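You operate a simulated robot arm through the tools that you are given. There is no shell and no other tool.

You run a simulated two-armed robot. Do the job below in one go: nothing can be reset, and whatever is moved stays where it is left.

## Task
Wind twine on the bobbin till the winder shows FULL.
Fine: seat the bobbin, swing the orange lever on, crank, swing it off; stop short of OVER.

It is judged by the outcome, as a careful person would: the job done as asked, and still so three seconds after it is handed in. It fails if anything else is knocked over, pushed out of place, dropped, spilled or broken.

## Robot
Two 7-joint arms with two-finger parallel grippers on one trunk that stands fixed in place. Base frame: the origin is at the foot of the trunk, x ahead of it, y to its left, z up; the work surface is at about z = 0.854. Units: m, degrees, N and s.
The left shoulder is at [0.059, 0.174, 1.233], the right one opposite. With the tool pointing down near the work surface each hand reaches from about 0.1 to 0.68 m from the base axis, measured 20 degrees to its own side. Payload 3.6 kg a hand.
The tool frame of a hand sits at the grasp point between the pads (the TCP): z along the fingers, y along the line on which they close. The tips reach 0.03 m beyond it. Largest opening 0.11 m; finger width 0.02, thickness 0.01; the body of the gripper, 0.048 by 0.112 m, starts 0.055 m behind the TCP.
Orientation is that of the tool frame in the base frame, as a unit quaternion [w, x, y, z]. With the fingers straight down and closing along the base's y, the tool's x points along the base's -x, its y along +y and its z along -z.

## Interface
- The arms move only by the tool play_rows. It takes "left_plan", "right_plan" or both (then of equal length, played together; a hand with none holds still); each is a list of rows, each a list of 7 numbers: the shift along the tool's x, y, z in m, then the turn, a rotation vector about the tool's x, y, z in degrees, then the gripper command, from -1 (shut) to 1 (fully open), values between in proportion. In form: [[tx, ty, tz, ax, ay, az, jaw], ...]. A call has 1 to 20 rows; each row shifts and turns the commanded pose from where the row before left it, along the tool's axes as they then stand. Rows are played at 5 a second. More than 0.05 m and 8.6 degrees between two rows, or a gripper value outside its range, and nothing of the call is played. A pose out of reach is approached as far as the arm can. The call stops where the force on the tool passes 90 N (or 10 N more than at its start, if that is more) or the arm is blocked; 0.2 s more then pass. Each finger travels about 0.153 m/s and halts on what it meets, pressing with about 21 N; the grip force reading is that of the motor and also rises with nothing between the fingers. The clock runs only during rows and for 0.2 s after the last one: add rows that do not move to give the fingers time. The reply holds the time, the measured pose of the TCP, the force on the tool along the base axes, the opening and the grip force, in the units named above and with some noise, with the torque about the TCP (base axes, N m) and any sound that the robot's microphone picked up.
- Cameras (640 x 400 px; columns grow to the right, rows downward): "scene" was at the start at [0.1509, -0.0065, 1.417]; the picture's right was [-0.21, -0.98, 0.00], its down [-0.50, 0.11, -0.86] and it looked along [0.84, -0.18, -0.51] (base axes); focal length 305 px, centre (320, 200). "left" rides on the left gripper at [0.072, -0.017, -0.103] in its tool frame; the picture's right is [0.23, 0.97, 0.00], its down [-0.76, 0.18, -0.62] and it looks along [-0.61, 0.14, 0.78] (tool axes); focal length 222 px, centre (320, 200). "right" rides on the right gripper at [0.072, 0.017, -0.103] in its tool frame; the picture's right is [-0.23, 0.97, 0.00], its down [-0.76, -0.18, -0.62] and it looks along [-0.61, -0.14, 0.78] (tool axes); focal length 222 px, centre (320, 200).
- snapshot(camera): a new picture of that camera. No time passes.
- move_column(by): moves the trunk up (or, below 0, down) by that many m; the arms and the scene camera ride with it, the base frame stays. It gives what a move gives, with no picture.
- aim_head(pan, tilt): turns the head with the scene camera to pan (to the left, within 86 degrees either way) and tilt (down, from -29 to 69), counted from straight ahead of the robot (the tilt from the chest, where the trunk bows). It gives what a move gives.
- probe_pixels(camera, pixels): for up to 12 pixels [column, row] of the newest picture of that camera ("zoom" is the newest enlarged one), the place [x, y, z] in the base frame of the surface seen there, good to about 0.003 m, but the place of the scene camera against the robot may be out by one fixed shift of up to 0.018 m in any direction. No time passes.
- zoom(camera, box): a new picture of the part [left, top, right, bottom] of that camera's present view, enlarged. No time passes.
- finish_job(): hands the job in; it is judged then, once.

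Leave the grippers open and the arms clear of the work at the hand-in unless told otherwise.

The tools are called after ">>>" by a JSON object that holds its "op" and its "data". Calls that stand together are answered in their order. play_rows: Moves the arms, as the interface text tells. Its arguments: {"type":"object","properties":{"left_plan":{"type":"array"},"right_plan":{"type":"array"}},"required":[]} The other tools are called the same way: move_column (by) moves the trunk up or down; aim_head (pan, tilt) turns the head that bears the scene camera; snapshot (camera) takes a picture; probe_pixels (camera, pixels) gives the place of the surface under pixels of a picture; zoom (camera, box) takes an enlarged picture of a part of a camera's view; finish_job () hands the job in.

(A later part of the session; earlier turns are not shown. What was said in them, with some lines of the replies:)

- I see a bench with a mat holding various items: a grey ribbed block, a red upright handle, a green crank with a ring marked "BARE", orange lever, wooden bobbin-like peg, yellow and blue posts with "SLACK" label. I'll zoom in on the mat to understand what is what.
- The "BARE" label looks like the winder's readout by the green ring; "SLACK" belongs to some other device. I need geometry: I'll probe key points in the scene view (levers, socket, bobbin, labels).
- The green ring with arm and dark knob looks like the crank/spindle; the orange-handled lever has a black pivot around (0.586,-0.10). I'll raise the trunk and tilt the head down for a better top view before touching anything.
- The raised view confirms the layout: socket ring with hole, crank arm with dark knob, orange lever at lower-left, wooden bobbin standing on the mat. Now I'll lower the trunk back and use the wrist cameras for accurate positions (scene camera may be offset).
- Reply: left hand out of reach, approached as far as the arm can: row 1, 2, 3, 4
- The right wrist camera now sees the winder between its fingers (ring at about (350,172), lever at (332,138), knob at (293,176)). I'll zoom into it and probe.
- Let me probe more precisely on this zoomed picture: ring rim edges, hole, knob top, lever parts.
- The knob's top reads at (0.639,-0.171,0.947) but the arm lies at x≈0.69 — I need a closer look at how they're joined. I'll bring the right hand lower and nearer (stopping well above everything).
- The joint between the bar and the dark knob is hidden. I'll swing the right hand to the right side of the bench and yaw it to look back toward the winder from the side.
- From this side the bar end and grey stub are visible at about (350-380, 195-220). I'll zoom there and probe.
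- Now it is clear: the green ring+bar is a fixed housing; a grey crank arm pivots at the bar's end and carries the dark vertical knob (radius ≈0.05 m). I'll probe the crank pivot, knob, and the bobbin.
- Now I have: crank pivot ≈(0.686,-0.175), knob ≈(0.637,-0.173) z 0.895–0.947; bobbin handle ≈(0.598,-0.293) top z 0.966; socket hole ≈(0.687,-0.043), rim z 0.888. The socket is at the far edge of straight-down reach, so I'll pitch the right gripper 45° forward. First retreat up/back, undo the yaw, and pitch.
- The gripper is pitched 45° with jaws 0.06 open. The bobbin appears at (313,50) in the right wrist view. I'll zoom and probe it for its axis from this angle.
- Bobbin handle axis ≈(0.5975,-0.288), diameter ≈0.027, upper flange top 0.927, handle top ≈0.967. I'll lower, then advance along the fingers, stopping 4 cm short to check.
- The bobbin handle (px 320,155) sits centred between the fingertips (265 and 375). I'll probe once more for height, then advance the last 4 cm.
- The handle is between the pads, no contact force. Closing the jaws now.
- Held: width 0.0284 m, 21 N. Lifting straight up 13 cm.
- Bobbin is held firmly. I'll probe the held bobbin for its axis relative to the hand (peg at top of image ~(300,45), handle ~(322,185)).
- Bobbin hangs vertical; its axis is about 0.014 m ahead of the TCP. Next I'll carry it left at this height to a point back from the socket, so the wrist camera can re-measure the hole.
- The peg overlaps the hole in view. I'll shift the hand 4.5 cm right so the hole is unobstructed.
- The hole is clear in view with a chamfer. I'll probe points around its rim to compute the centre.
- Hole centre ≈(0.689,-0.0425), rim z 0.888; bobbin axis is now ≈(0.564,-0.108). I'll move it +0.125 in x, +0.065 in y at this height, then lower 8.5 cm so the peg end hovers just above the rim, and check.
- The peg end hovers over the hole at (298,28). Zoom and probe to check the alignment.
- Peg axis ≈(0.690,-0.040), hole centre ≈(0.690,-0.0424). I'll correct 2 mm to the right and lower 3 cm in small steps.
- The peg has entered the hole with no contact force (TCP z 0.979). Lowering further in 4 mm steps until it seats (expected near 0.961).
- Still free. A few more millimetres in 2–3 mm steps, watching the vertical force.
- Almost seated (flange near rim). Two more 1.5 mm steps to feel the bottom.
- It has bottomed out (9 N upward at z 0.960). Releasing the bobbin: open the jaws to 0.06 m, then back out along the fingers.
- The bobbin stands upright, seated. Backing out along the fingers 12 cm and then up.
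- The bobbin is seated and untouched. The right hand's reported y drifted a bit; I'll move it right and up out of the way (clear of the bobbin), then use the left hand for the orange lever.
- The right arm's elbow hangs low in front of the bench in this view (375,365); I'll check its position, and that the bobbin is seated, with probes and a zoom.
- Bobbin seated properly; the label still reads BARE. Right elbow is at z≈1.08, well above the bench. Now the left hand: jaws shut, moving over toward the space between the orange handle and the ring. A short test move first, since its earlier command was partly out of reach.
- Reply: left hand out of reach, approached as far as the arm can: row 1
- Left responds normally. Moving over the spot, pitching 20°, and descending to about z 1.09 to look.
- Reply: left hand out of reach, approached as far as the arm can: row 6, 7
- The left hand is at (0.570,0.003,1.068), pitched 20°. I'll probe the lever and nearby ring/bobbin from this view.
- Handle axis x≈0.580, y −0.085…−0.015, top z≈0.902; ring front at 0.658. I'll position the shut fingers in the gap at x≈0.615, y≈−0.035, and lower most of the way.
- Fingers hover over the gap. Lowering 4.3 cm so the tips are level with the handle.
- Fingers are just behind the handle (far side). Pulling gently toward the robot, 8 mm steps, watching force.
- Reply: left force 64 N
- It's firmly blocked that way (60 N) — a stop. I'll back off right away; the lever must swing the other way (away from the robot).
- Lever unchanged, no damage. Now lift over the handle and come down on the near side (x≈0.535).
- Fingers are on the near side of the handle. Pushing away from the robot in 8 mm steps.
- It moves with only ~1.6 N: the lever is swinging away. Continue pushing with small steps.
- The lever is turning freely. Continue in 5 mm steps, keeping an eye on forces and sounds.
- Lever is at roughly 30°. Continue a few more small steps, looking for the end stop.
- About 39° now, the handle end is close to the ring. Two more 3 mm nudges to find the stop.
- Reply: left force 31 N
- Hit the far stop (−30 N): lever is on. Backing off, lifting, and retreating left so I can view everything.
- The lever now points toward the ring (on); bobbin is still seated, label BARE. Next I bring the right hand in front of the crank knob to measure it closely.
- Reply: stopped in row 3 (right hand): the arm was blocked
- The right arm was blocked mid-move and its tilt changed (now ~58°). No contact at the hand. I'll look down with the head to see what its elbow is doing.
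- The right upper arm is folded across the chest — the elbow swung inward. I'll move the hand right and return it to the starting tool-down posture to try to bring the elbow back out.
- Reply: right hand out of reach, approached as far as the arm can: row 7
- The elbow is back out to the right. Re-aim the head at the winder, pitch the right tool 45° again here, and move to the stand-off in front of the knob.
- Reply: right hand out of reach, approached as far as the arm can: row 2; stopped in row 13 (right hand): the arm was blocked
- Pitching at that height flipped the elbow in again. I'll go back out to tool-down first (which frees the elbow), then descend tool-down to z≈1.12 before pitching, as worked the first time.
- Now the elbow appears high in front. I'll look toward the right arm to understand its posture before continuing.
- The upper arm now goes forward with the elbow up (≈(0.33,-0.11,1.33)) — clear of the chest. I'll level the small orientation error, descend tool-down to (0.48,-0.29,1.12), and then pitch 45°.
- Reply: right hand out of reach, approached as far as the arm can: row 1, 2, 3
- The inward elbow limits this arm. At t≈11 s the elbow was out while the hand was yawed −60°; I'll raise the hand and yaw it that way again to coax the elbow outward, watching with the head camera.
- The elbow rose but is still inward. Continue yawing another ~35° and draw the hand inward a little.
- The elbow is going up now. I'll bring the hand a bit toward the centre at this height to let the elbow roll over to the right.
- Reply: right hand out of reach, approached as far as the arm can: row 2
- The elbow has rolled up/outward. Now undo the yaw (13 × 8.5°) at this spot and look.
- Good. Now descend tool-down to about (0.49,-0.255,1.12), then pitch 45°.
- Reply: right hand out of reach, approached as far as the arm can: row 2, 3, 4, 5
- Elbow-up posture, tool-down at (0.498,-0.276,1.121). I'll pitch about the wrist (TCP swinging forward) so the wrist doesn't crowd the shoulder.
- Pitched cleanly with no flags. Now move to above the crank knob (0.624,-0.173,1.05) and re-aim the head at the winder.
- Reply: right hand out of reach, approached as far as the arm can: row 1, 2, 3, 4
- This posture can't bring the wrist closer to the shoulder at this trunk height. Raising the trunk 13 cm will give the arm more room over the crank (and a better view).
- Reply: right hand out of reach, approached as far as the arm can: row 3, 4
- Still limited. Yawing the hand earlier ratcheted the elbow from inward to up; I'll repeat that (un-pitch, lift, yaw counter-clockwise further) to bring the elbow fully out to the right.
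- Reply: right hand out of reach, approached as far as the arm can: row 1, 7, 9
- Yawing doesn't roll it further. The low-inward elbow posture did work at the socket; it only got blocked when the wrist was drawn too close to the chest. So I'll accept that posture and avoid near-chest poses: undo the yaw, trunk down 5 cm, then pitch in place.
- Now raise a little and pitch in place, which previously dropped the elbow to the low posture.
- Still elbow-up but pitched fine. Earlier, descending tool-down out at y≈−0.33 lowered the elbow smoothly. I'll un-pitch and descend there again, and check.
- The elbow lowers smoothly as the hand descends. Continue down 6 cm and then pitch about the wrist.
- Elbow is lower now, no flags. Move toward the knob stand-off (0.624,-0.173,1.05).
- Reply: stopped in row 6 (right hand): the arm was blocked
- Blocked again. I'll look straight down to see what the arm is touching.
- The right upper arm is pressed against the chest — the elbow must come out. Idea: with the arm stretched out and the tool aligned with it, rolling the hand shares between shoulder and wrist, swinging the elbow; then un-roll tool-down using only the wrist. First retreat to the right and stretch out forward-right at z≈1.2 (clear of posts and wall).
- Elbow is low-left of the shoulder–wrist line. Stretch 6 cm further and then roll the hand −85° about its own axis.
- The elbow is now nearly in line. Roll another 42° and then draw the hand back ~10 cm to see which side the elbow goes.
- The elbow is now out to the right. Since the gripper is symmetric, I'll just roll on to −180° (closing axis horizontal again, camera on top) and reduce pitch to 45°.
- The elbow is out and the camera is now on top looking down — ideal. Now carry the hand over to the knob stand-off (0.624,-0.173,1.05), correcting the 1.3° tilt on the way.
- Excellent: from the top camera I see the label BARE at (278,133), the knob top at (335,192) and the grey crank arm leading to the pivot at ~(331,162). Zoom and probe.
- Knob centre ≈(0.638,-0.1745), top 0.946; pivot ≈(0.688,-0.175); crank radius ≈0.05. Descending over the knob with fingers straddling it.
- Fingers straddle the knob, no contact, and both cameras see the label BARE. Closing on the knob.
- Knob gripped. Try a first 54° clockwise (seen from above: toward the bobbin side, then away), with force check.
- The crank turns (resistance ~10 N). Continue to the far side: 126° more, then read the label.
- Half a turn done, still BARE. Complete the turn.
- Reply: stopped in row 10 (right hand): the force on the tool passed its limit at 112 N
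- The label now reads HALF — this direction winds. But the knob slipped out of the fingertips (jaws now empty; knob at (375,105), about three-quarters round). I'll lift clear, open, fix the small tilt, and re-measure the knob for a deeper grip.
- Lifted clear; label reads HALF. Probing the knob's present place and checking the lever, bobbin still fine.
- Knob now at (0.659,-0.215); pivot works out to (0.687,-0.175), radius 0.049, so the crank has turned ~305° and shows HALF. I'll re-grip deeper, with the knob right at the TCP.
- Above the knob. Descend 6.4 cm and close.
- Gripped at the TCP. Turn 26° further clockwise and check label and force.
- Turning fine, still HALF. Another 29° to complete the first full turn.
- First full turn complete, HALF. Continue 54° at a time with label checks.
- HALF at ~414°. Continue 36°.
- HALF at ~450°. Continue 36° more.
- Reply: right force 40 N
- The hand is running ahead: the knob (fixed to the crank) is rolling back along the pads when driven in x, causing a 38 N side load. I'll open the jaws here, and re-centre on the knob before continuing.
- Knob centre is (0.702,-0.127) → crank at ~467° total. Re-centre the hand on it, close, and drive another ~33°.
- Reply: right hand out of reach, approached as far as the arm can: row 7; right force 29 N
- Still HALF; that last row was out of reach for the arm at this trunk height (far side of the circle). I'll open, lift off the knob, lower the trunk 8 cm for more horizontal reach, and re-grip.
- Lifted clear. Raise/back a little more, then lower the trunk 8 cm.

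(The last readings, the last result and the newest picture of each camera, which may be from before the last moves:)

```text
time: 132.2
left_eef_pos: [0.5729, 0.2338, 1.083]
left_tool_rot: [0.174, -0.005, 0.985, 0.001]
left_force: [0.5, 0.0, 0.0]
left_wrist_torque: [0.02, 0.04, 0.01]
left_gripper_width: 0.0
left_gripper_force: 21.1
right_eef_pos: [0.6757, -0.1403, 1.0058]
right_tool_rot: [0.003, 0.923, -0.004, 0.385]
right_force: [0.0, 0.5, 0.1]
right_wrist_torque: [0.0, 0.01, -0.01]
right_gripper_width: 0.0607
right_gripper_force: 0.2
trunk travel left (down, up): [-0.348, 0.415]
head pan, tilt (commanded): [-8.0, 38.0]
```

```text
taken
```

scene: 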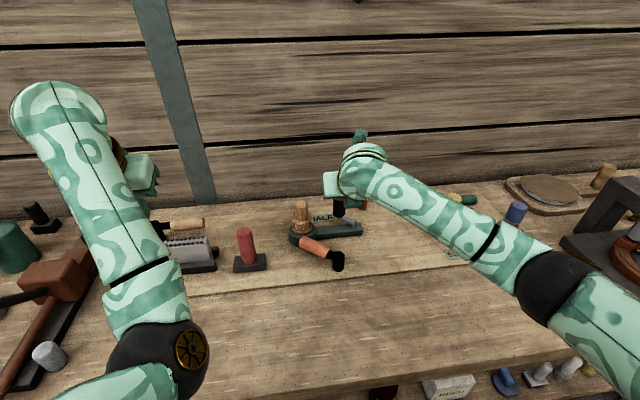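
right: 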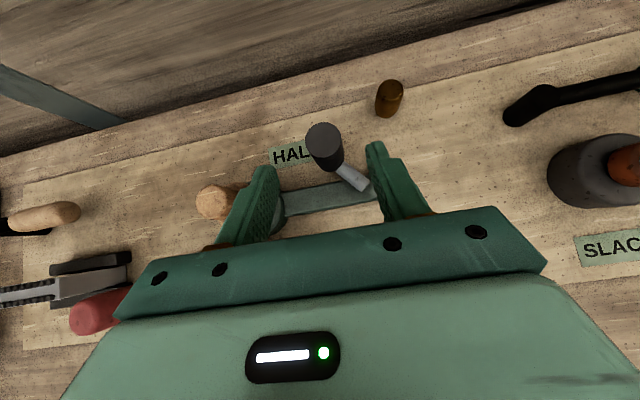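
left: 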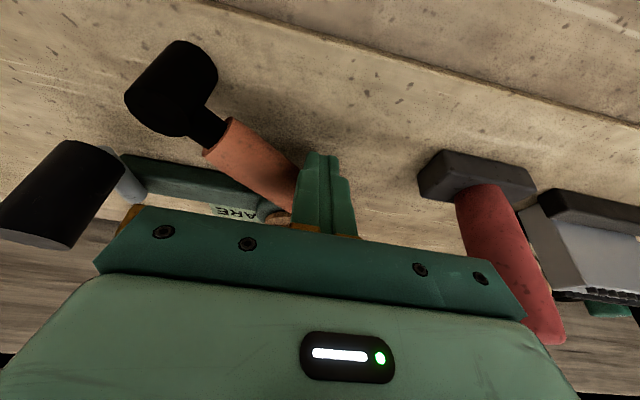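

The elbow is still out. Probing the knob (top centre ≈(325,142)).

>>> {"op": "probe_pixels", "data": {"camera": "right", "pixels": [[325, 142], [308, 142], [342, 142], [325, 126], [325, 158], [350, 178], [362, 187]]}}

>>> {"op": "zoom", "data": {"camera": "right", "box": [240, 100, 400, 220]}}

```text
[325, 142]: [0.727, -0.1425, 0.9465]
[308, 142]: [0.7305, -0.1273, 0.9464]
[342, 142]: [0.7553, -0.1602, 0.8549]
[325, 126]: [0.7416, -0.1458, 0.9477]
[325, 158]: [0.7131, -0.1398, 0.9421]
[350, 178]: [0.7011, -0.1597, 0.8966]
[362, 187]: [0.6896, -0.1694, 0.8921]
```

```text
3.33 times, centred on (320, 160) of right
```

zoom: 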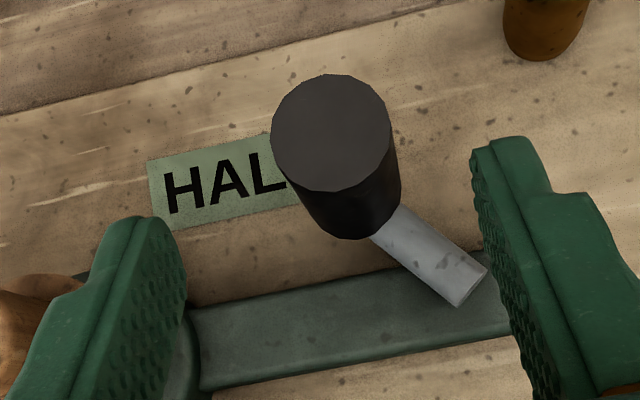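

Knob is at (0.726,-0.1425): crank ≈40° before the far point, ~500° total, still HALF. Re-grip there.

>>> {"op": "play_rows", "data": {"right_plan": [[0.0332, 0.002, 0.0332, 0, 0, 0, 0.1], [-0.0247, 0, 0.0247, 0, 0, 0, 0.1], [-0.0247, 0, 0.0247, 0, 0, 0, 0.1], [0, 0, 0, 0, 0, 0, 0.1], [0, 0, 0, 0, 0, 0, -0.4], [0, 0, 0, 0, 0, 0, -1], [0, 0, 0, 0, 0, 0, -1]]}}

>>> {"op": "snapshot", "data": {"camera": "right"}}

```text
time: 133.8
left_eef_pos: [0.574, 0.233, 1.084]
left_tool_rot: [0.173, -0.004, 0.985, 0.002]
left_force: [-0.4, 0.2, 0.2]
left_wrist_torque: [0.0, 0.02, 0.01]
left_gripper_width: 0.0
left_gripper_force: 21.3
right_eef_pos: [0.7229, -0.144, 0.9358]
right_tool_rot: [0.003, 0.923, -0.005, 0.385]
right_force: [-0.8, 0.4, -1.3]
right_wrist_torque: [0.19, -0.88, -0.07]
right_gripper_width: 0.0318
right_gripper_force: 45.3
trunk travel left (down, up): [-0.348, 0.415]
head pan, tilt (commanded): [-8.0, 38.0]
```

```text
taken
```

right: 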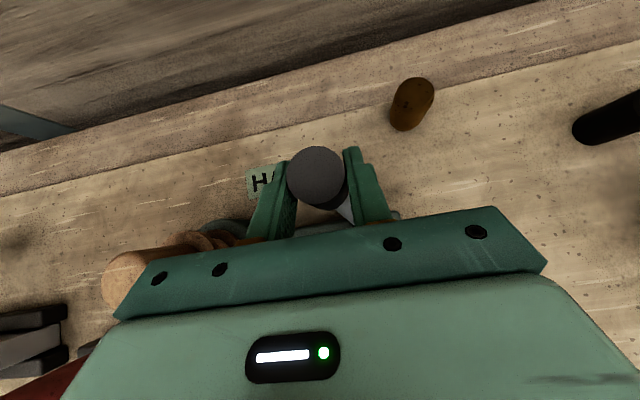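

Gripped well. Turn 30° further (now mostly sideways motion), then check the label from the scene camera.

>>> {"op": "play_rows", "data": {"right_plan": [[0.00495, 0.011, 0.00495, 0, 0, 0, -1], [0.00276, 0.0124, 0.00276, 0, 0, 0, -1], [0, 0, 0, 0, 0, 0, -1]]}}

>>> {"op": "zoom", "data": {"camera": "scene", "box": [260, 170, 420, 270]}}

>>> {"op": "snapshot", "data": {"camera": "right"}}

```text
time: 134.6
left_eef_pos: [0.5755, 0.2333, 1.0822]
left_tool_rot: [0.173, -0.004, 0.985, 0.001]
left_force: [-0.7, 0.9, 0.3]
left_wrist_torque: [-0.03, -0.01, -0.01]
left_gripper_width: 0.0
left_gripper_force: 21.0
right_eef_pos: [0.7342, -0.167, 0.9368]
right_tool_rot: [0.004, 0.923, -0.006, 0.385]
right_force: [10.4, 9.0, 1.1]
right_wrist_torque: [0.4, -0.25, -0.23]
right_gripper_width: 0.0316
right_gripper_force: 46.0
trunk travel left (down, up): [-0.348, 0.415]
head pan, tilt (commanded): [-8.0, 38.0]
```

```text
4.00 times, centred on (340, 220) of scene
```

zoom: 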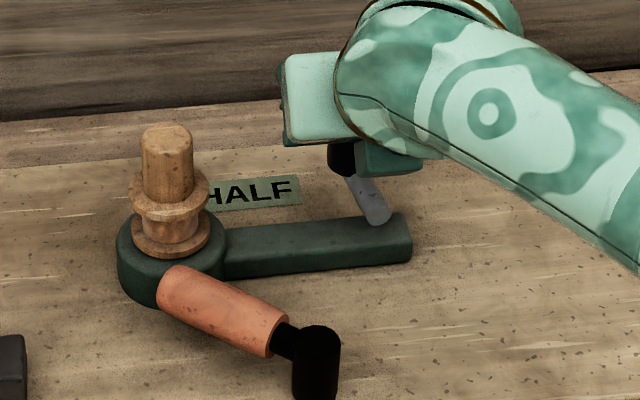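

```text
taken
```

right: 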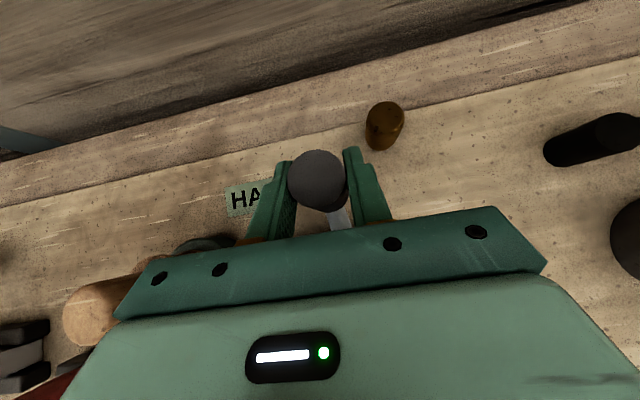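

HALF at ~530°. Another 30°.

>>> {"op": "play_rows", "data": {"right_plan": [[0.0004, 0.0131, 0.0004, 0, 0, 0, -1], [-0.002, 0.0127, -0.002, 0, 0, 0, -1], [0, 0, 0, 0, 0, 0, -1]]}}

>>> {"op": "zoom", "data": {"camera": "scene", "box": [260, 170, 420, 270]}}

>>> {"op": "snapshot", "data": {"camera": "right"}}

```text
time: 135.4
left_eef_pos: [0.5747, 0.2323, 1.0839]
left_tool_rot: [0.173, -0.004, 0.985, 0.001]
left_force: [0.4, 0.4, 0.4]
left_wrist_torque: [-0.02, -0.01, -0.01]
left_gripper_width: 0.0
left_gripper_force: 21.1
right_eef_pos: [0.7318, -0.1923, 0.936]
right_tool_rot: [0.005, 0.923, -0.006, 0.386]
right_force: [3.5, 5.6, 2.2]
right_wrist_torque: [0.19, -0.53, -0.33]
right_gripper_width: 0.0318
right_gripper_force: 44.7
trunk travel left (down, up): [-0.348, 0.415]
head pan, tilt (commanded): [-8.0, 38.0]
```

```text
4.00 times, centred on (340, 220) of scene
```

zoom: 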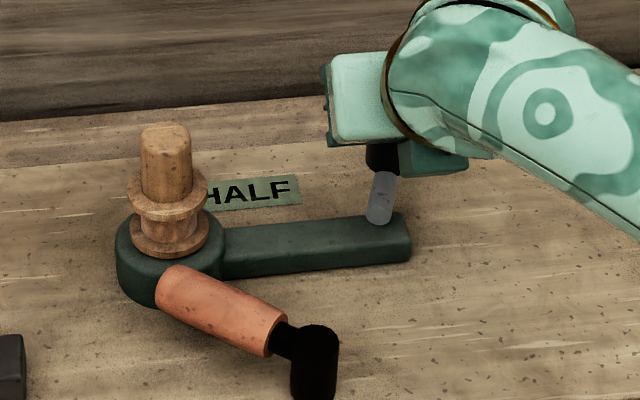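

```text
taken
```

right: 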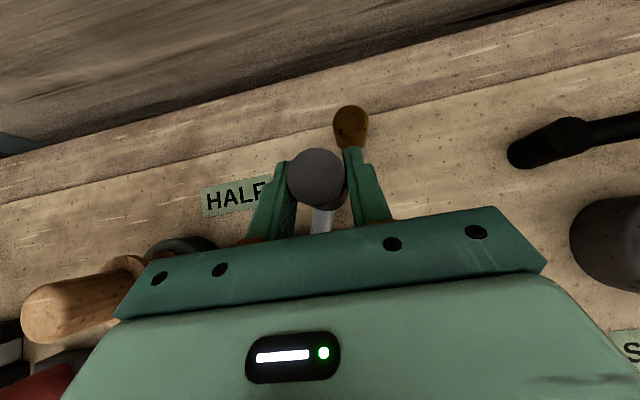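

HALF at ~560°. Another 30° (to −50°).

>>> {"op": "play_rows", "data": {"right_plan": [[-0.00424, 0.0116, -0.00424, 0, 0, 0, -1], [-0.0063, 0.0096, -0.0063, 0, 0, 0, -1], [0, 0, 0, 0, 0, 0, -1]]}}

>>> {"op": "snapshot", "data": {"camera": "right"}}

```text
time: 136.2
left_eef_pos: [0.5744, 0.2339, 1.082]
left_tool_rot: [0.174, -0.004, 0.985, 0.001]
left_force: [-0.7, -0.6, 0.7]
left_wrist_torque: [0.02, 0.03, -0.04]
left_gripper_width: 0.0
left_gripper_force: 21.1
right_eef_pos: [0.7158, -0.2113, 0.9365]
right_tool_rot: [0.004, 0.923, -0.005, 0.384]
right_force: [1.7, 10.2, -2.2]
right_wrist_torque: [0.38, -0.1, -0.26]
right_gripper_width: 0.0317
right_gripper_force: 45.3
trunk travel left (down, up): [-0.348, 0.415]
head pan, tilt (commanded): [-8.0, 38.0]
```

```text
taken
```

right: 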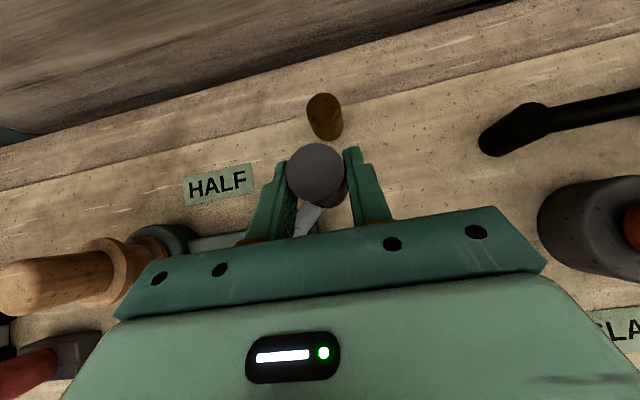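

HALF at ~590°. Entering the pull-back zone where the knob can roll in the pads; go 25° and check its seat.

>>> {"op": "play_rows", "data": {"right_plan": [[-0.0064, 0.0061, -0.0064, 0, 0, 0, -1], [-0.0072, 0.0039, -0.0072, 0, 0, 0, -1], [0, 0, 0, 0, 0, 0, -1]]}}

>>> {"op": "snapshot", "data": {"camera": "right"}}

```text
time: 137.0
left_eef_pos: [0.5746, 0.2354, 1.0841]
left_tool_rot: [0.174, -0.004, 0.985, 0.0]
left_force: [0.0, -0.2, 0.3]
left_wrist_torque: [0.01, 0.03, 0.02]
left_gripper_width: 0.0
left_gripper_force: 20.9
right_eef_pos: [0.6962, -0.2215, 0.9355]
right_tool_rot: [0.004, 0.923, -0.004, 0.385]
right_force: [5.7, 13.8, -0.8]
right_wrist_torque: [0.4, -0.34, -0.3]
right_gripper_width: 0.0316
right_gripper_force: 45.4
trunk travel left (down, up): [-0.348, 0.415]
head pan, tilt (commanded): [-8.0, 38.0]
```

```text
taken
```

right: 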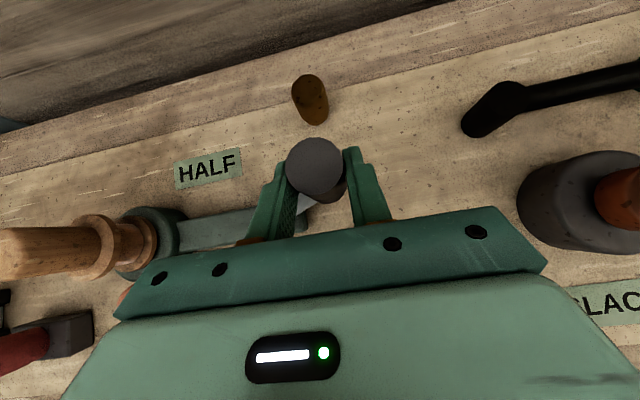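

Knob has crept ~6 mm toward the tips; label HALF. Re-seat: open slightly, move forward 6 mm, close, and continue 24°.

>>> {"op": "play_rows", "data": {"right_plan": [[0, 0, 0, 0, 0, 0, -0.1], [0, 0, 0, 0, 0, 0, -0.1], [0.0046, 0, 0.0046, 0, 0, 0, -0.1], [0, 0, 0, 0, 0, 0, -0.6], [0, 0, 0, 0, 0, 0, -1], [0, 0, 0, 0, 0, 0, -1], [-0.0071, 0.0028, -0.0071, 0, 0, 0, -1], [-0.0074, 0.0008, -0.0074, 0, 0, 0, -1], [0, 0, 0, 0, 0, 0, -1]]}}

>>> {"op": "snapshot", "data": {"camera": "right"}}

```text
time: 139.0
left_eef_pos: [0.5757, 0.2352, 1.0828]
left_tool_rot: [0.173, -0.004, 0.985, 0.0]
left_force: [1.0, 0.2, 0.5]
left_wrist_torque: [-0.03, 0.01, -0.02]
left_gripper_width: 0.0003
left_gripper_force: 20.5
right_eef_pos: [0.684, -0.2239, 0.9347]
right_tool_rot: [0.003, 0.923, -0.005, 0.385]
right_force: [6.2, 21.1, -7.4]
right_wrist_torque: [0.35, -0.48, -0.17]
right_gripper_width: 0.0319
right_gripper_force: 44.6
trunk travel left (down, up): [-0.348, 0.415]
head pan, tilt (commanded): [-8.0, 38.0]
```

```text
taken
```

right: 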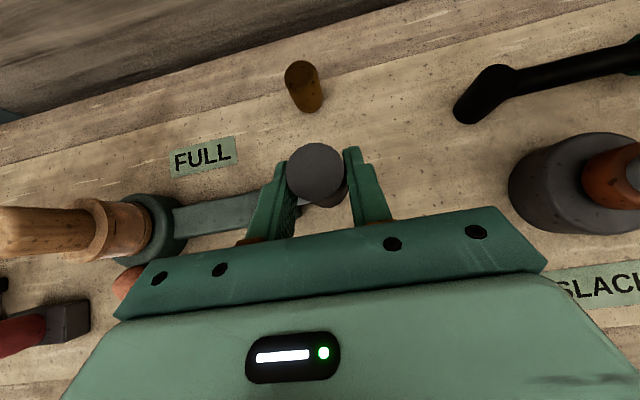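

The label reads FULL. Stop cranking. Release the knob gently and lift straight up.

>>> {"op": "play_rows", "data": {"right_plan": [[0, 0, 0, 0, 0, 0, -0.3], [0, 0, 0, 0, 0, 0, 0.1], [0, 0, 0, 0, 0, 0, 0.1], [0.0212, 0, -0.0212, 0, 0, 0, 0.1], [0.0283, 0, -0.0283, 0, 0, 0, 0.1], [0.0283, 0, -0.0283, 0, 0, 0, 0.1], [0, 0, 0, 0, 0, 0, 0.1]]}}

>>> {"op": "snapshot", "data": {"camera": "right"}}

>>> {"op": "snapshot", "data": {"camera": "scene"}}

```text
time: 140.6
left_eef_pos: [0.5746, 0.2335, 1.0835]
left_tool_rot: [0.173, -0.005, 0.985, 0.001]
left_force: [0.2, -0.2, 0.5]
left_wrist_torque: [0.01, 0.0, 0.0]
left_gripper_width: 0.0001
left_gripper_force: 21.2
right_eef_pos: [0.6812, -0.2271, 1.0458]
right_tool_rot: [0.004, 0.923, -0.006, 0.385]
right_force: [0.2, -0.5, -0.2]
right_wrist_torque: [-0.02, -0.03, -0.03]
right_gripper_width: 0.0607
right_gripper_force: 0.1
trunk travel left (down, up): [-0.348, 0.415]
head pan, tilt (commanded): [-8.0, 38.0]
```

```text
taken
```

right: 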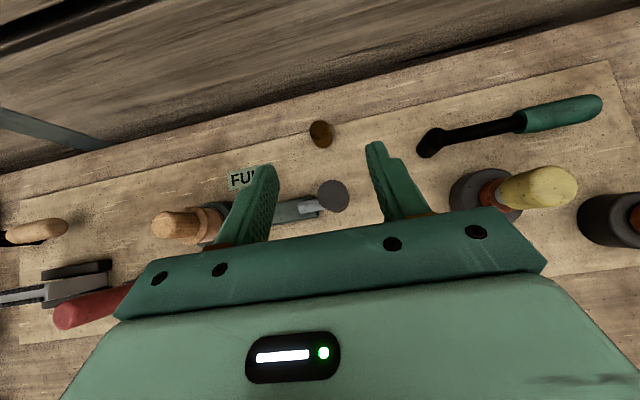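

```text
taken
```

scene: 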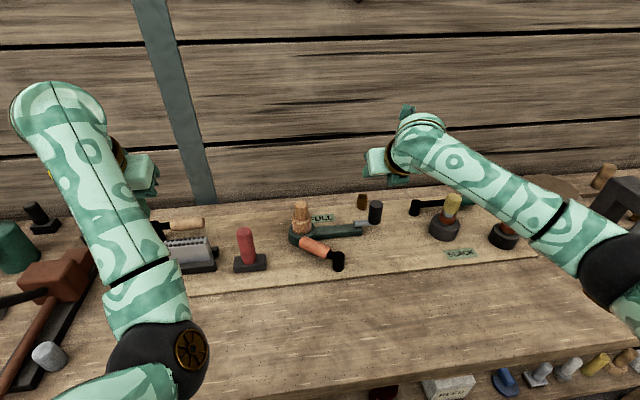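

Label reads FULL and the bobbin is in place. Move the right hand away to the right, then use the left hand to swing the orange lever back off.

>>> {"op": "play_rows", "data": {"right_plan": [[0.0088, 0.045, -0.0088, 0, 0, 0, 0.1], [0.0088, 0.045, -0.0088, 0, 0, 0, 0.1], [0.0088, 0.045, -0.0088, 0, 0, 0, 0.1], [0.0088, 0.045, -0.0088, 0, 0, 0, 0.1], [0, 0, 0, 0, 0, 0, 0.1]]}}

>>> {"op": "zoom", "data": {"camera": "scene", "box": [260, 170, 420, 290]}}

>>> {"op": "snapshot", "data": {"camera": "scene"}}

```text
time: 141.8
left_eef_pos: [0.5748, 0.2339, 1.0836]
left_tool_rot: [0.174, -0.004, 0.985, 0.001]
left_force: [0.0, -0.2, -1.0]
left_wrist_torque: [-0.01, -0.01, 0.02]
left_gripper_width: 0.0
left_gripper_force: 21.2
right_eef_pos: [0.6824, -0.407, 1.095]
right_tool_rot: [0.004, 0.923, -0.005, 0.385]
right_force: [1.0, -0.3, 0.5]
right_wrist_torque: [0.03, 0.02, 0.03]
right_gripper_width: 0.0607
right_gripper_force: 0.1
trunk travel left (down, up): [-0.348, 0.415]
head pan, tilt (commanded): [-8.0, 38.0]
```

```text
3.33 times, centred on (340, 230) of scene
```

zoom: 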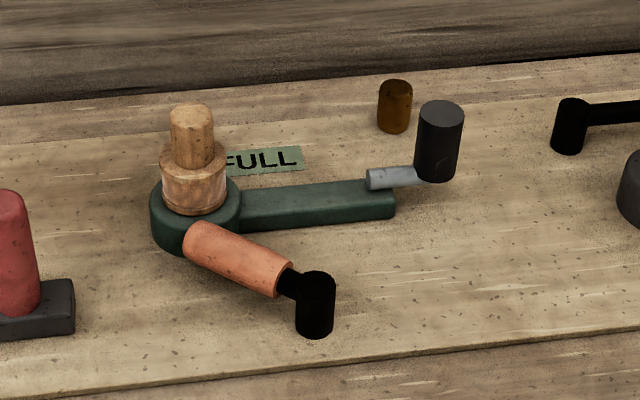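

```text
taken
```

scene: 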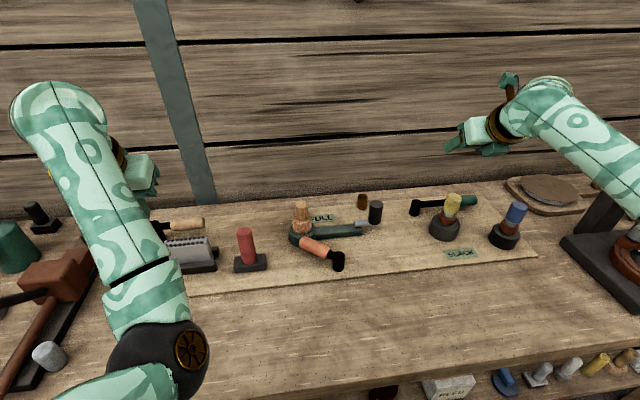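

The bobbin now shows wound twine and the label FULL. Bring the left hand (jaws shut) over toward the space between handle and housing, at safe height, with 30° pitch.

>>> {"op": "play_rows", "data": {"left_plan": [[0, -0.0455, 0, 0, -5, 0, -1], [0, -0.0455, 0, 0, -5, 0, -1], [0, -0.0455, 0, 0, 0, 0, -1], [0, -0.0455, 0, 0, 0, 0, -1], [0, -0.0455, 0, 0, 0, 0, -1], [0, -0.0455, 0, 0, 0, 0, -1], [0, -0.045, 0, 0, 0, 0, -1], [-0.025, 0, 0.0145, 0, 0, 0, -1], [0, 0, 0, 0, 0, 0, -1]]}}

>>> {"op": "snapshot", "data": {"camera": "left"}}

>>> {"op": "snapshot", "data": {"camera": "scene"}}

```text
time: 143.8
left_eef_pos: [0.6042, -0.0864, 1.0829]
left_tool_rot: [0.259, -0.004, 0.966, 0.001]
left_force: [0.7, -0.1, 0.0]
left_wrist_torque: [0.0, 0.01, -0.01]
left_gripper_width: 0.0
left_gripper_force: 20.9
right_eef_pos: [0.6825, -0.4083, 1.095]
right_tool_rot: [0.004, 0.923, -0.006, 0.386]
right_force: [0.0, -0.4, 0.5]
right_wrist_torque: [0.01, 0.01, 0.02]
right_gripper_width: 0.0605
right_gripper_force: 0.0
trunk travel left (down, up): [-0.348, 0.415]
head pan, tilt (commanded): [-8.0, 38.0]
```

```text
taken
```

left: 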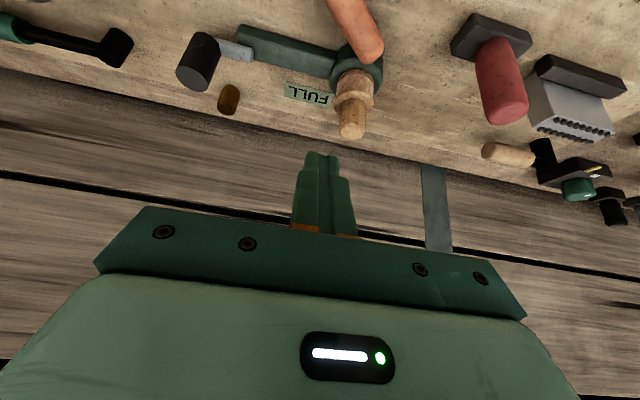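

```text
taken
```

scene: 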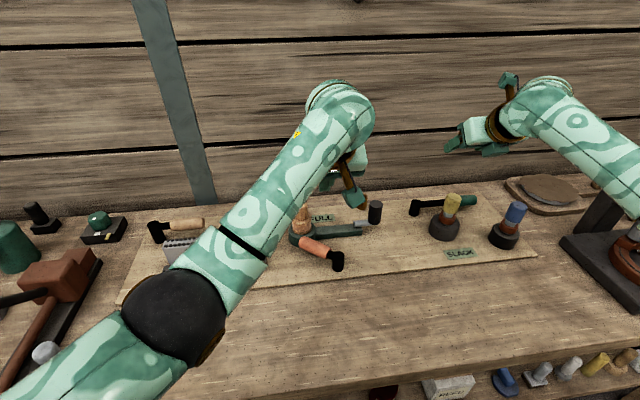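

FULL still shown. I'll probe the visible end of the orange handle and housing from the left camera.

>>> {"op": "probe_pixels", "data": {"camera": "left", "pixels": [[345, 10], [358, 30], [370, 52], [330, 5], [372, 20], [300, 50], [260, 40], [362, 75], [350, 125], [200, 60]]}}

>>> {"op": "zoom", "data": {"camera": "scene", "box": [270, 200, 390, 290]}}

>>> {"op": "probe_pixels", "data": {"camera": "zoom", "pixels": [[170, 215], [200, 230], [240, 250], [290, 275], [355, 290], [355, 335], [245, 235], [300, 200], [400, 180], [250, 290]]}}

```text
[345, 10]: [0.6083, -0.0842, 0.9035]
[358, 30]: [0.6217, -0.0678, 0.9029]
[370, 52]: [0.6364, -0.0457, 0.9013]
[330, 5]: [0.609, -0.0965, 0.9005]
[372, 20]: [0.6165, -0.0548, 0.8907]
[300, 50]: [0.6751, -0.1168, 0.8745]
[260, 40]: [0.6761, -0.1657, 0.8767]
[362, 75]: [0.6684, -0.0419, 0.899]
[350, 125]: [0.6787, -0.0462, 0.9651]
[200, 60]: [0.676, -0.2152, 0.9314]
```

```text
4.44 times, centred on (330, 245) of scene
```

zoom: 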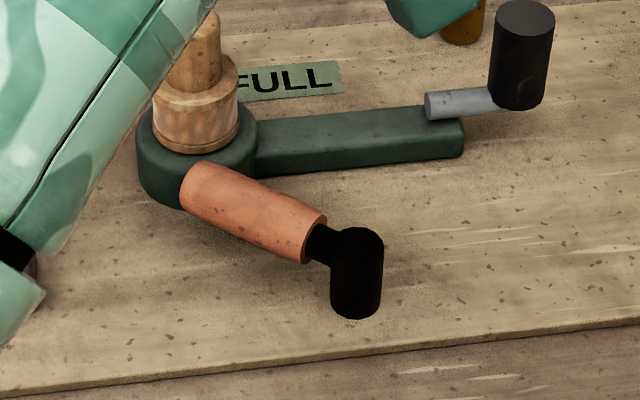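

```text
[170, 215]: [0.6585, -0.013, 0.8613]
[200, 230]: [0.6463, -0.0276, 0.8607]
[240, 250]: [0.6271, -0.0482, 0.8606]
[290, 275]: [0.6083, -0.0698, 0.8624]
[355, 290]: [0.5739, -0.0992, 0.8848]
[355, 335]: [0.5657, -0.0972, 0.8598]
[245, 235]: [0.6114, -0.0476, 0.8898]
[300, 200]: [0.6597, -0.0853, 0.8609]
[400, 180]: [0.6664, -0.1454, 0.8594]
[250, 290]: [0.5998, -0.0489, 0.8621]
```

Lever axis at ~39°, far side of handle at x≈0.627 for y≈−0.082; bar front x≈0.674. Go to x≈0.635, y≈−0.092 and descend 13 cm first.

>>> {"op": "play_rows", "data": {"left_plan": [[-0.0268, -0.0056, 0.0155, 0, 0, 0, -1], [0.0219, 0, 0.0379, 0, 0, 0, -1], [0.0219, 0, 0.0379, 0, 0, 0, -1], [0.0219, 0, 0.0379, 0, 0, 0, -1], [0, 0, 0, 0, 0, 0, -1]]}}

>>> {"op": "snapshot", "data": {"camera": "left"}}

>>> {"op": "zoom", "data": {"camera": "scene", "box": [270, 190, 390, 290]}}

```text
time: 145.0
left_eef_pos: [0.6324, -0.0883, 0.9522]
left_tool_rot: [0.259, -0.003, 0.966, 0.001]
left_force: [0.5, 0.1, 0.0]
left_wrist_torque: [0.0, -0.01, 0.0]
left_gripper_width: 0.0
left_gripper_force: 21.1
right_eef_pos: [0.6831, -0.4076, 1.0955]
right_tool_rot: [0.003, 0.923, -0.006, 0.385]
right_force: [0.0, 1.0, 0.0]
right_wrist_torque: [-0.03, 0.03, 0.0]
right_gripper_width: 0.0606
right_gripper_force: 0.1
trunk travel left (down, up): [-0.348, 0.415]
head pan, tilt (commanded): [-8.0, 38.0]
```

```text
taken
```

left: 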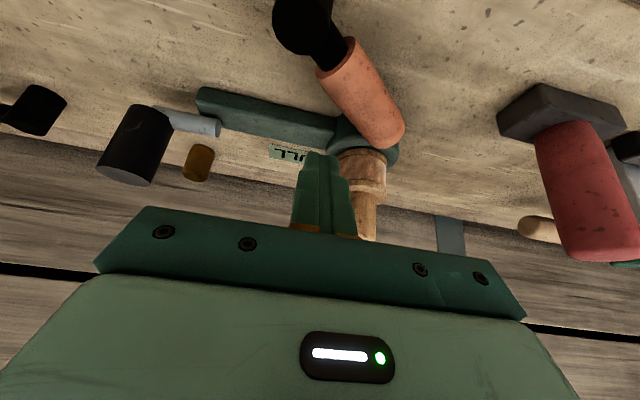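

```text
4.00 times, centred on (330, 240) of scene
```

zoom: 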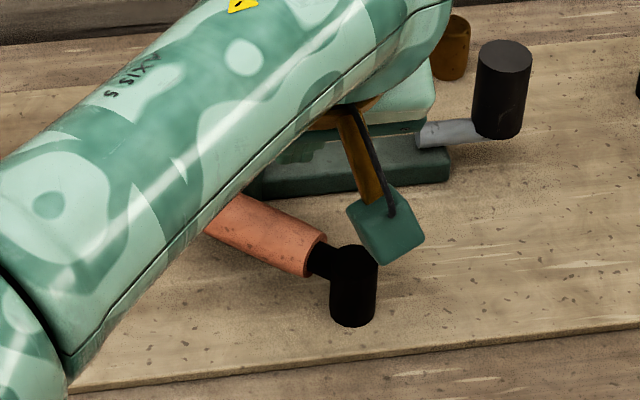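

Fingers hover over the gap. Shift 4 mm right, 3 mm forward and lower 4.4 cm to the handle's level.

>>> {"op": "play_rows", "data": {"left_plan": [[-0.0026, -0.004, 0.0015, 0, 0, 0, -1], [0.011, 0, 0.019, 0, 0, 0, -1], [0.011, 0, 0.019, 0, 0, 0, -1], [0, 0, 0, 0, 0, 0, -1]]}}

>>> {"op": "snapshot", "data": {"camera": "left"}}

```text
time: 146.0
left_eef_pos: [0.6321, -0.087, 0.912]
left_tool_rot: [0.26, -0.005, 0.966, 0.0]
left_force: [2.3, -0.6, 4.1]
left_wrist_torque: [0.03, -0.05, -0.01]
left_gripper_width: 0.0002
left_gripper_force: 20.8
left hand out of reach, approached as far as the arm can: row 1, 2, 3
right_eef_pos: [0.6812, -0.4086, 1.0957]
right_tool_rot: [0.003, 0.923, -0.004, 0.385]
right_force: [0.3, 0.5, -0.2]
right_wrist_torque: [0.0, -0.02, 0.0]
right_gripper_width: 0.0605
right_gripper_force: 0.0
trunk travel left (down, up): [-0.348, 0.415]
head pan, tilt (commanded): [-8.0, 38.0]
```

```text
taken
```

left: 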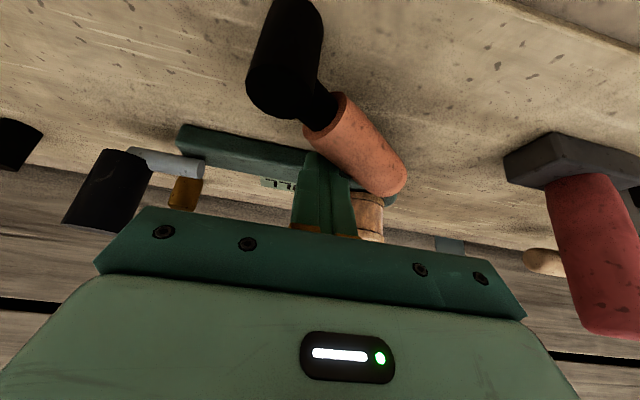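

Fingers are in the gap (light touch on the handle, slightly reach-limited but lower to z 0.912). Now swing the lever back: pull toward the robot and slightly left in small steps.

>>> {"op": "play_rows", "data": {"left_plan": [[0.0069, 0.006, -0.004, 0, 0, 0, -1], [0.0069, 0.006, -0.004, 0, 0, 0, -1], [0, 0, 0, 0, 0, 0, -1]]}}

>>> {"op": "snapshot", "data": {"camera": "left"}}

```text
time: 146.8
left_eef_pos: [0.6147, -0.0745, 0.9098]
left_tool_rot: [0.258, -0.004, 0.966, 0.001]
left_force: [0.9, -0.4, 1.5]
left_wrist_torque: [0.04, -0.03, 0.0]
left_gripper_width: 0.0
left_gripper_force: 20.9
right_eef_pos: [0.6819, -0.4075, 1.095]
right_tool_rot: [0.004, 0.923, -0.006, 0.386]
right_force: [0.3, -0.7, -0.5]
right_wrist_torque: [-0.01, -0.06, 0.01]
right_gripper_width: 0.0604
right_gripper_force: 0.0
trunk travel left (down, up): [-0.348, 0.415]
head pan, tilt (commanded): [-8.0, 38.0]
```

```text
taken
```

left: 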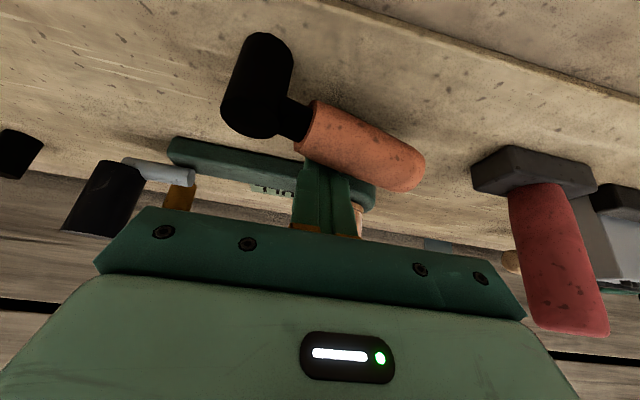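

The handle is swinging back (now ~20°). Continue.

>>> {"op": "play_rows", "data": {"left_plan": [[0.0061, 0.005, -0.0035, 0, 0, 0, -1], [0.0061, 0.004, -0.0035, 0, 0, 0, -1], [0, 0, 0, 0, 0, 0, -1]]}}

>>> {"op": "snapshot", "data": {"camera": "left"}}

```text
time: 147.6
left_eef_pos: [0.6022, -0.0664, 0.91]
left_tool_rot: [0.259, -0.004, 0.966, 0.001]
left_force: [1.6, -0.3, 1.2]
left_wrist_torque: [0.04, -0.03, 0.03]
left_gripper_width: 0.0
left_gripper_force: 20.4
right_eef_pos: [0.6818, -0.408, 1.0944]
right_tool_rot: [0.002, 0.923, -0.004, 0.386]
right_force: [0.2, 0.7, 0.1]
right_wrist_torque: [0.01, -0.01, -0.01]
right_gripper_width: 0.0604
right_gripper_force: 0.0
trunk travel left (down, up): [-0.348, 0.415]
head pan, tilt (commanded): [-8.0, 38.0]
```

```text
taken
```

left: 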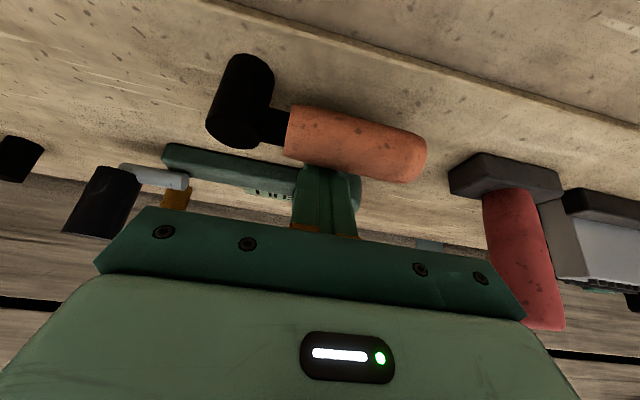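

Nearly back. Small 4 mm pulls until the stop is felt.

>>> {"op": "play_rows", "data": {"left_plan": [[0.0035, 0, -0.002, 0, 0, 0, -1], [0.0035, 0, -0.002, 0, 0, 0, -1], [0, 0, 0, 0, 0, 0, -1]]}}

>>> {"op": "snapshot", "data": {"camera": "left"}}

```text
time: 148.4
left_eef_pos: [0.5998, -0.066, 0.9117]
left_tool_rot: [0.261, -0.005, 0.965, 0.003]
left_force: [40.2, -1.9, 15.9]
left_wrist_torque: [0.21, -0.71, 0.15]
left_gripper_width: 0.0
left_gripper_force: 21.1
right_eef_pos: [0.6853, -0.4081, 1.0933]
right_tool_rot: [0.004, 0.923, -0.006, 0.384]
right_force: [-1.1, 0.4, -0.2]
right_wrist_torque: [-0.01, 0.03, 0.01]
right_gripper_width: 0.0603
right_gripper_force: 0.0
trunk travel left (down, up): [-0.348, 0.415]
head pan, tilt (commanded): [-8.0, 38.0]
```

```text
taken
```

left: 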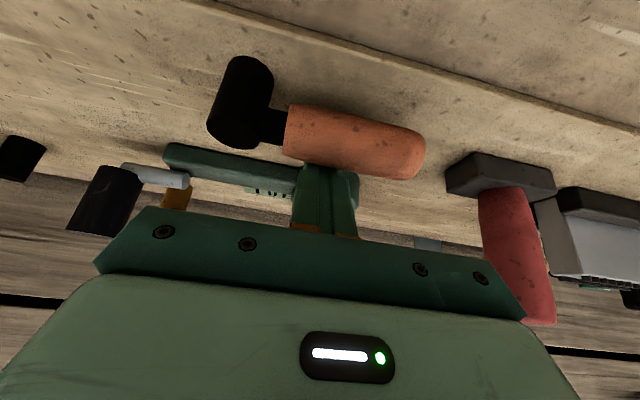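

At the off stop (40 N). Ease off forward 1.2 cm, lift 16 cm, and retreat left.

>>> {"op": "play_rows", "data": {"left_plan": [[-0.0061, 0, 0.0035, 0, 0, 0, -1], [-0.0052, 0, 0.003, 0, 0, 0, -1], [-0.02, 0, -0.0346, 0, 0, 0, -1], [-0.02, 0, -0.0346, 0, 0, 0, -1], [-0.02, 0, -0.0346, 0, 0, 0, -1], [-0.02, 0, -0.0346, 0, 0, 0, -1], [0.0087, 0.044, -0.005, 0, 0, 0, -0.5], [0.0087, 0.044, -0.005, 0, 0, 0, 0], [0, 0.045, 0, 0, 0, 0, 0.5], [0, 0.045, 0, 0, 0, 0, 1], [0, 0.045, 0, 0, 0, 0, 1], [0, 0.045, 0, 0, 0, 0, 1], [0, 0.045, 0, 0, 0, 0, 1], [0, 0, 0, 0, 0, 0, 1]]}}

>>> {"op": "snapshot", "data": {"camera": "scene"}}

>>> {"op": "zoom", "data": {"camera": "scene", "box": [260, 180, 400, 280]}}

```text
time: 151.4
left_eef_pos: [0.5842, 0.2458, 1.0704]
left_tool_rot: [0.259, -0.004, 0.966, 0.002]
left_force: [0.1, 0.2, -0.2]
left_wrist_torque: [-0.02, 0.02, -0.01]
left_gripper_width: 0.1098
left_gripper_force: 0.0
right_eef_pos: [0.6832, -0.4084, 1.0951]
right_tool_rot: [0.003, 0.923, -0.005, 0.385]
right_force: [-0.1, 0.1, -0.4]
right_wrist_torque: [-0.01, -0.01, -0.03]
right_gripper_width: 0.0605
right_gripper_force: 0.1
trunk travel left (down, up): [-0.348, 0.415]
head pan, tilt (commanded): [-8.0, 38.0]
```

```text
taken
```

scene: 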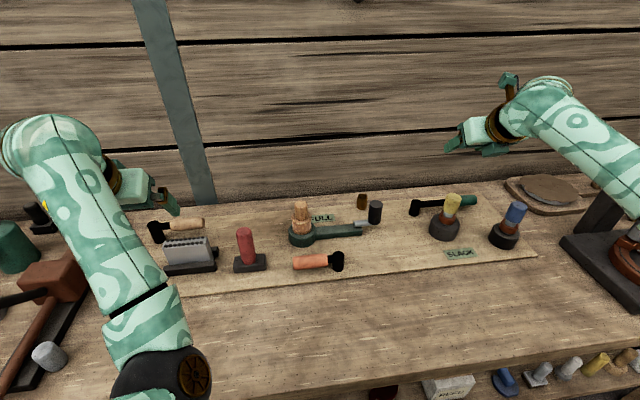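

```text
4.00 times, centred on (330, 230) of scene
```

zoom: 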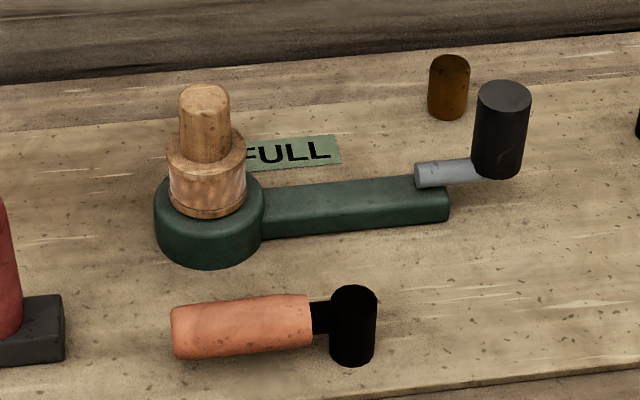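

Everything is as wanted: FULL, lever back at off, wound bobbin seated. Now raise both hands clear and open the right gripper fully.

>>> {"op": "play_rows", "data": {"left_plan": [[-0.015, 0, -0.026, 0, 0, 0, 1], [-0.015, 0, -0.026, 0, 0, 0, 1], [0, 0, 0, 0, 0, 0, 1], [0, 0, 0, 0, 0, 0, 1]], "right_plan": [[0.0247, 0, -0.0247, 0, 0, 0, 0.5], [0.0247, 0, -0.0247, 0, 0, 0, 1], [0, 0, 0, 0, 0, 0, 1], [0, 0, 0, 0, 0, 0, 1]]}}

>>> {"op": "snapshot", "data": {"camera": "scene"}}

>>> {"op": "zoom", "data": {"camera": "scene", "box": [260, 180, 400, 280]}}

>>> {"op": "snapshot", "data": {"camera": "right"}}

```text
time: 152.4
left_eef_pos: [0.5845, 0.246, 1.1297]
left_tool_rot: [0.259, -0.004, 0.966, 0.001]
left_force: [-0.3, -1.0, -0.1]
left_wrist_torque: [-0.02, -0.01, 0.0]
left_gripper_width: 0.1101
left_gripper_force: 0.1
right_eef_pos: [0.6826, -0.4076, 1.1651]
right_tool_rot: [0.003, 0.923, -0.005, 0.385]
right_force: [0.5, 0.4, 0.5]
right_wrist_torque: [0.03, 0.0, -0.02]
right_gripper_width: 0.1101
right_gripper_force: 0.1
trunk travel left (down, up): [-0.348, 0.415]
head pan, tilt (commanded): [-8.0, 38.0]
```

```text
taken
```

scene: 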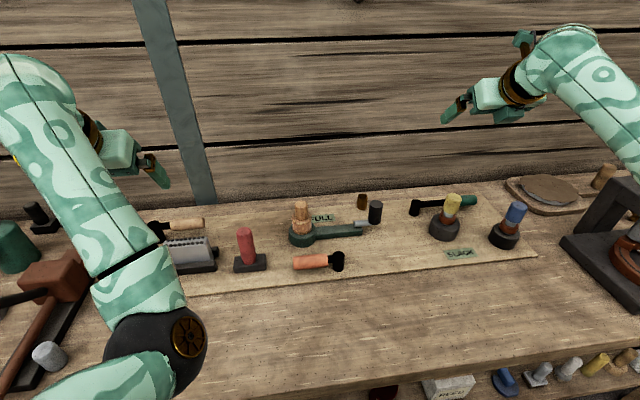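

```text
4.00 times, centred on (330, 230) of scene
```

zoom: 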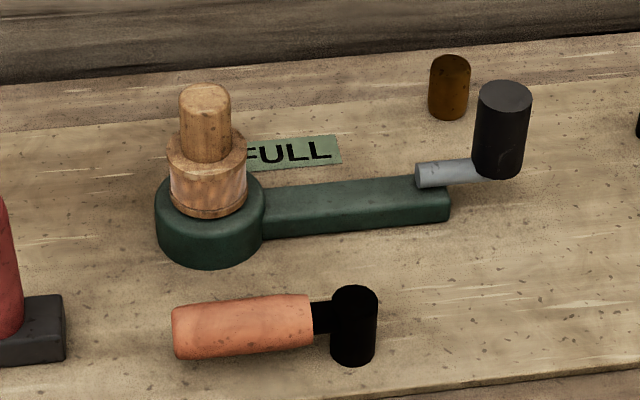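

```text
taken
```

right: 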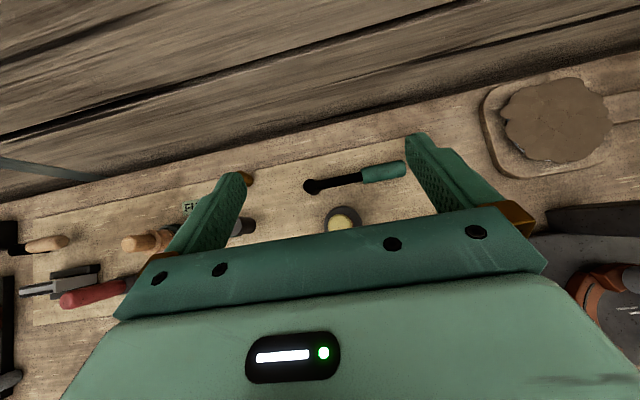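

The winder shows FULL, the bobbin is seated and wound, the orange lever is back off, and both grippers are open and clear. Nothing else on the bench has been moved. I'm handing the job in.

>>> {"op": "finish_job", "data": {}}

```text
The job is handed in.
```

The bobbin is wound and the winder's label reads FULL, short of OVER. The bobbin is seated in the green socket. The orange lever is back at its off stop, where it started.

- **Cranking:** it took about 1.7 turns clockwise. The knob slipped out of the right gripper once near the end of the first turn. I re-gripped and carried on, and neither the bobbin nor the housing was disturbed.
- **Lever:** I first pushed the lever the wrong way, against its stop, with about 60 N. It looked unchanged afterwards and then swung normally both ways.
- **At hand-in:** both grippers are open and clear of the bench. The last pictures show nothing else knocked over or out of place.
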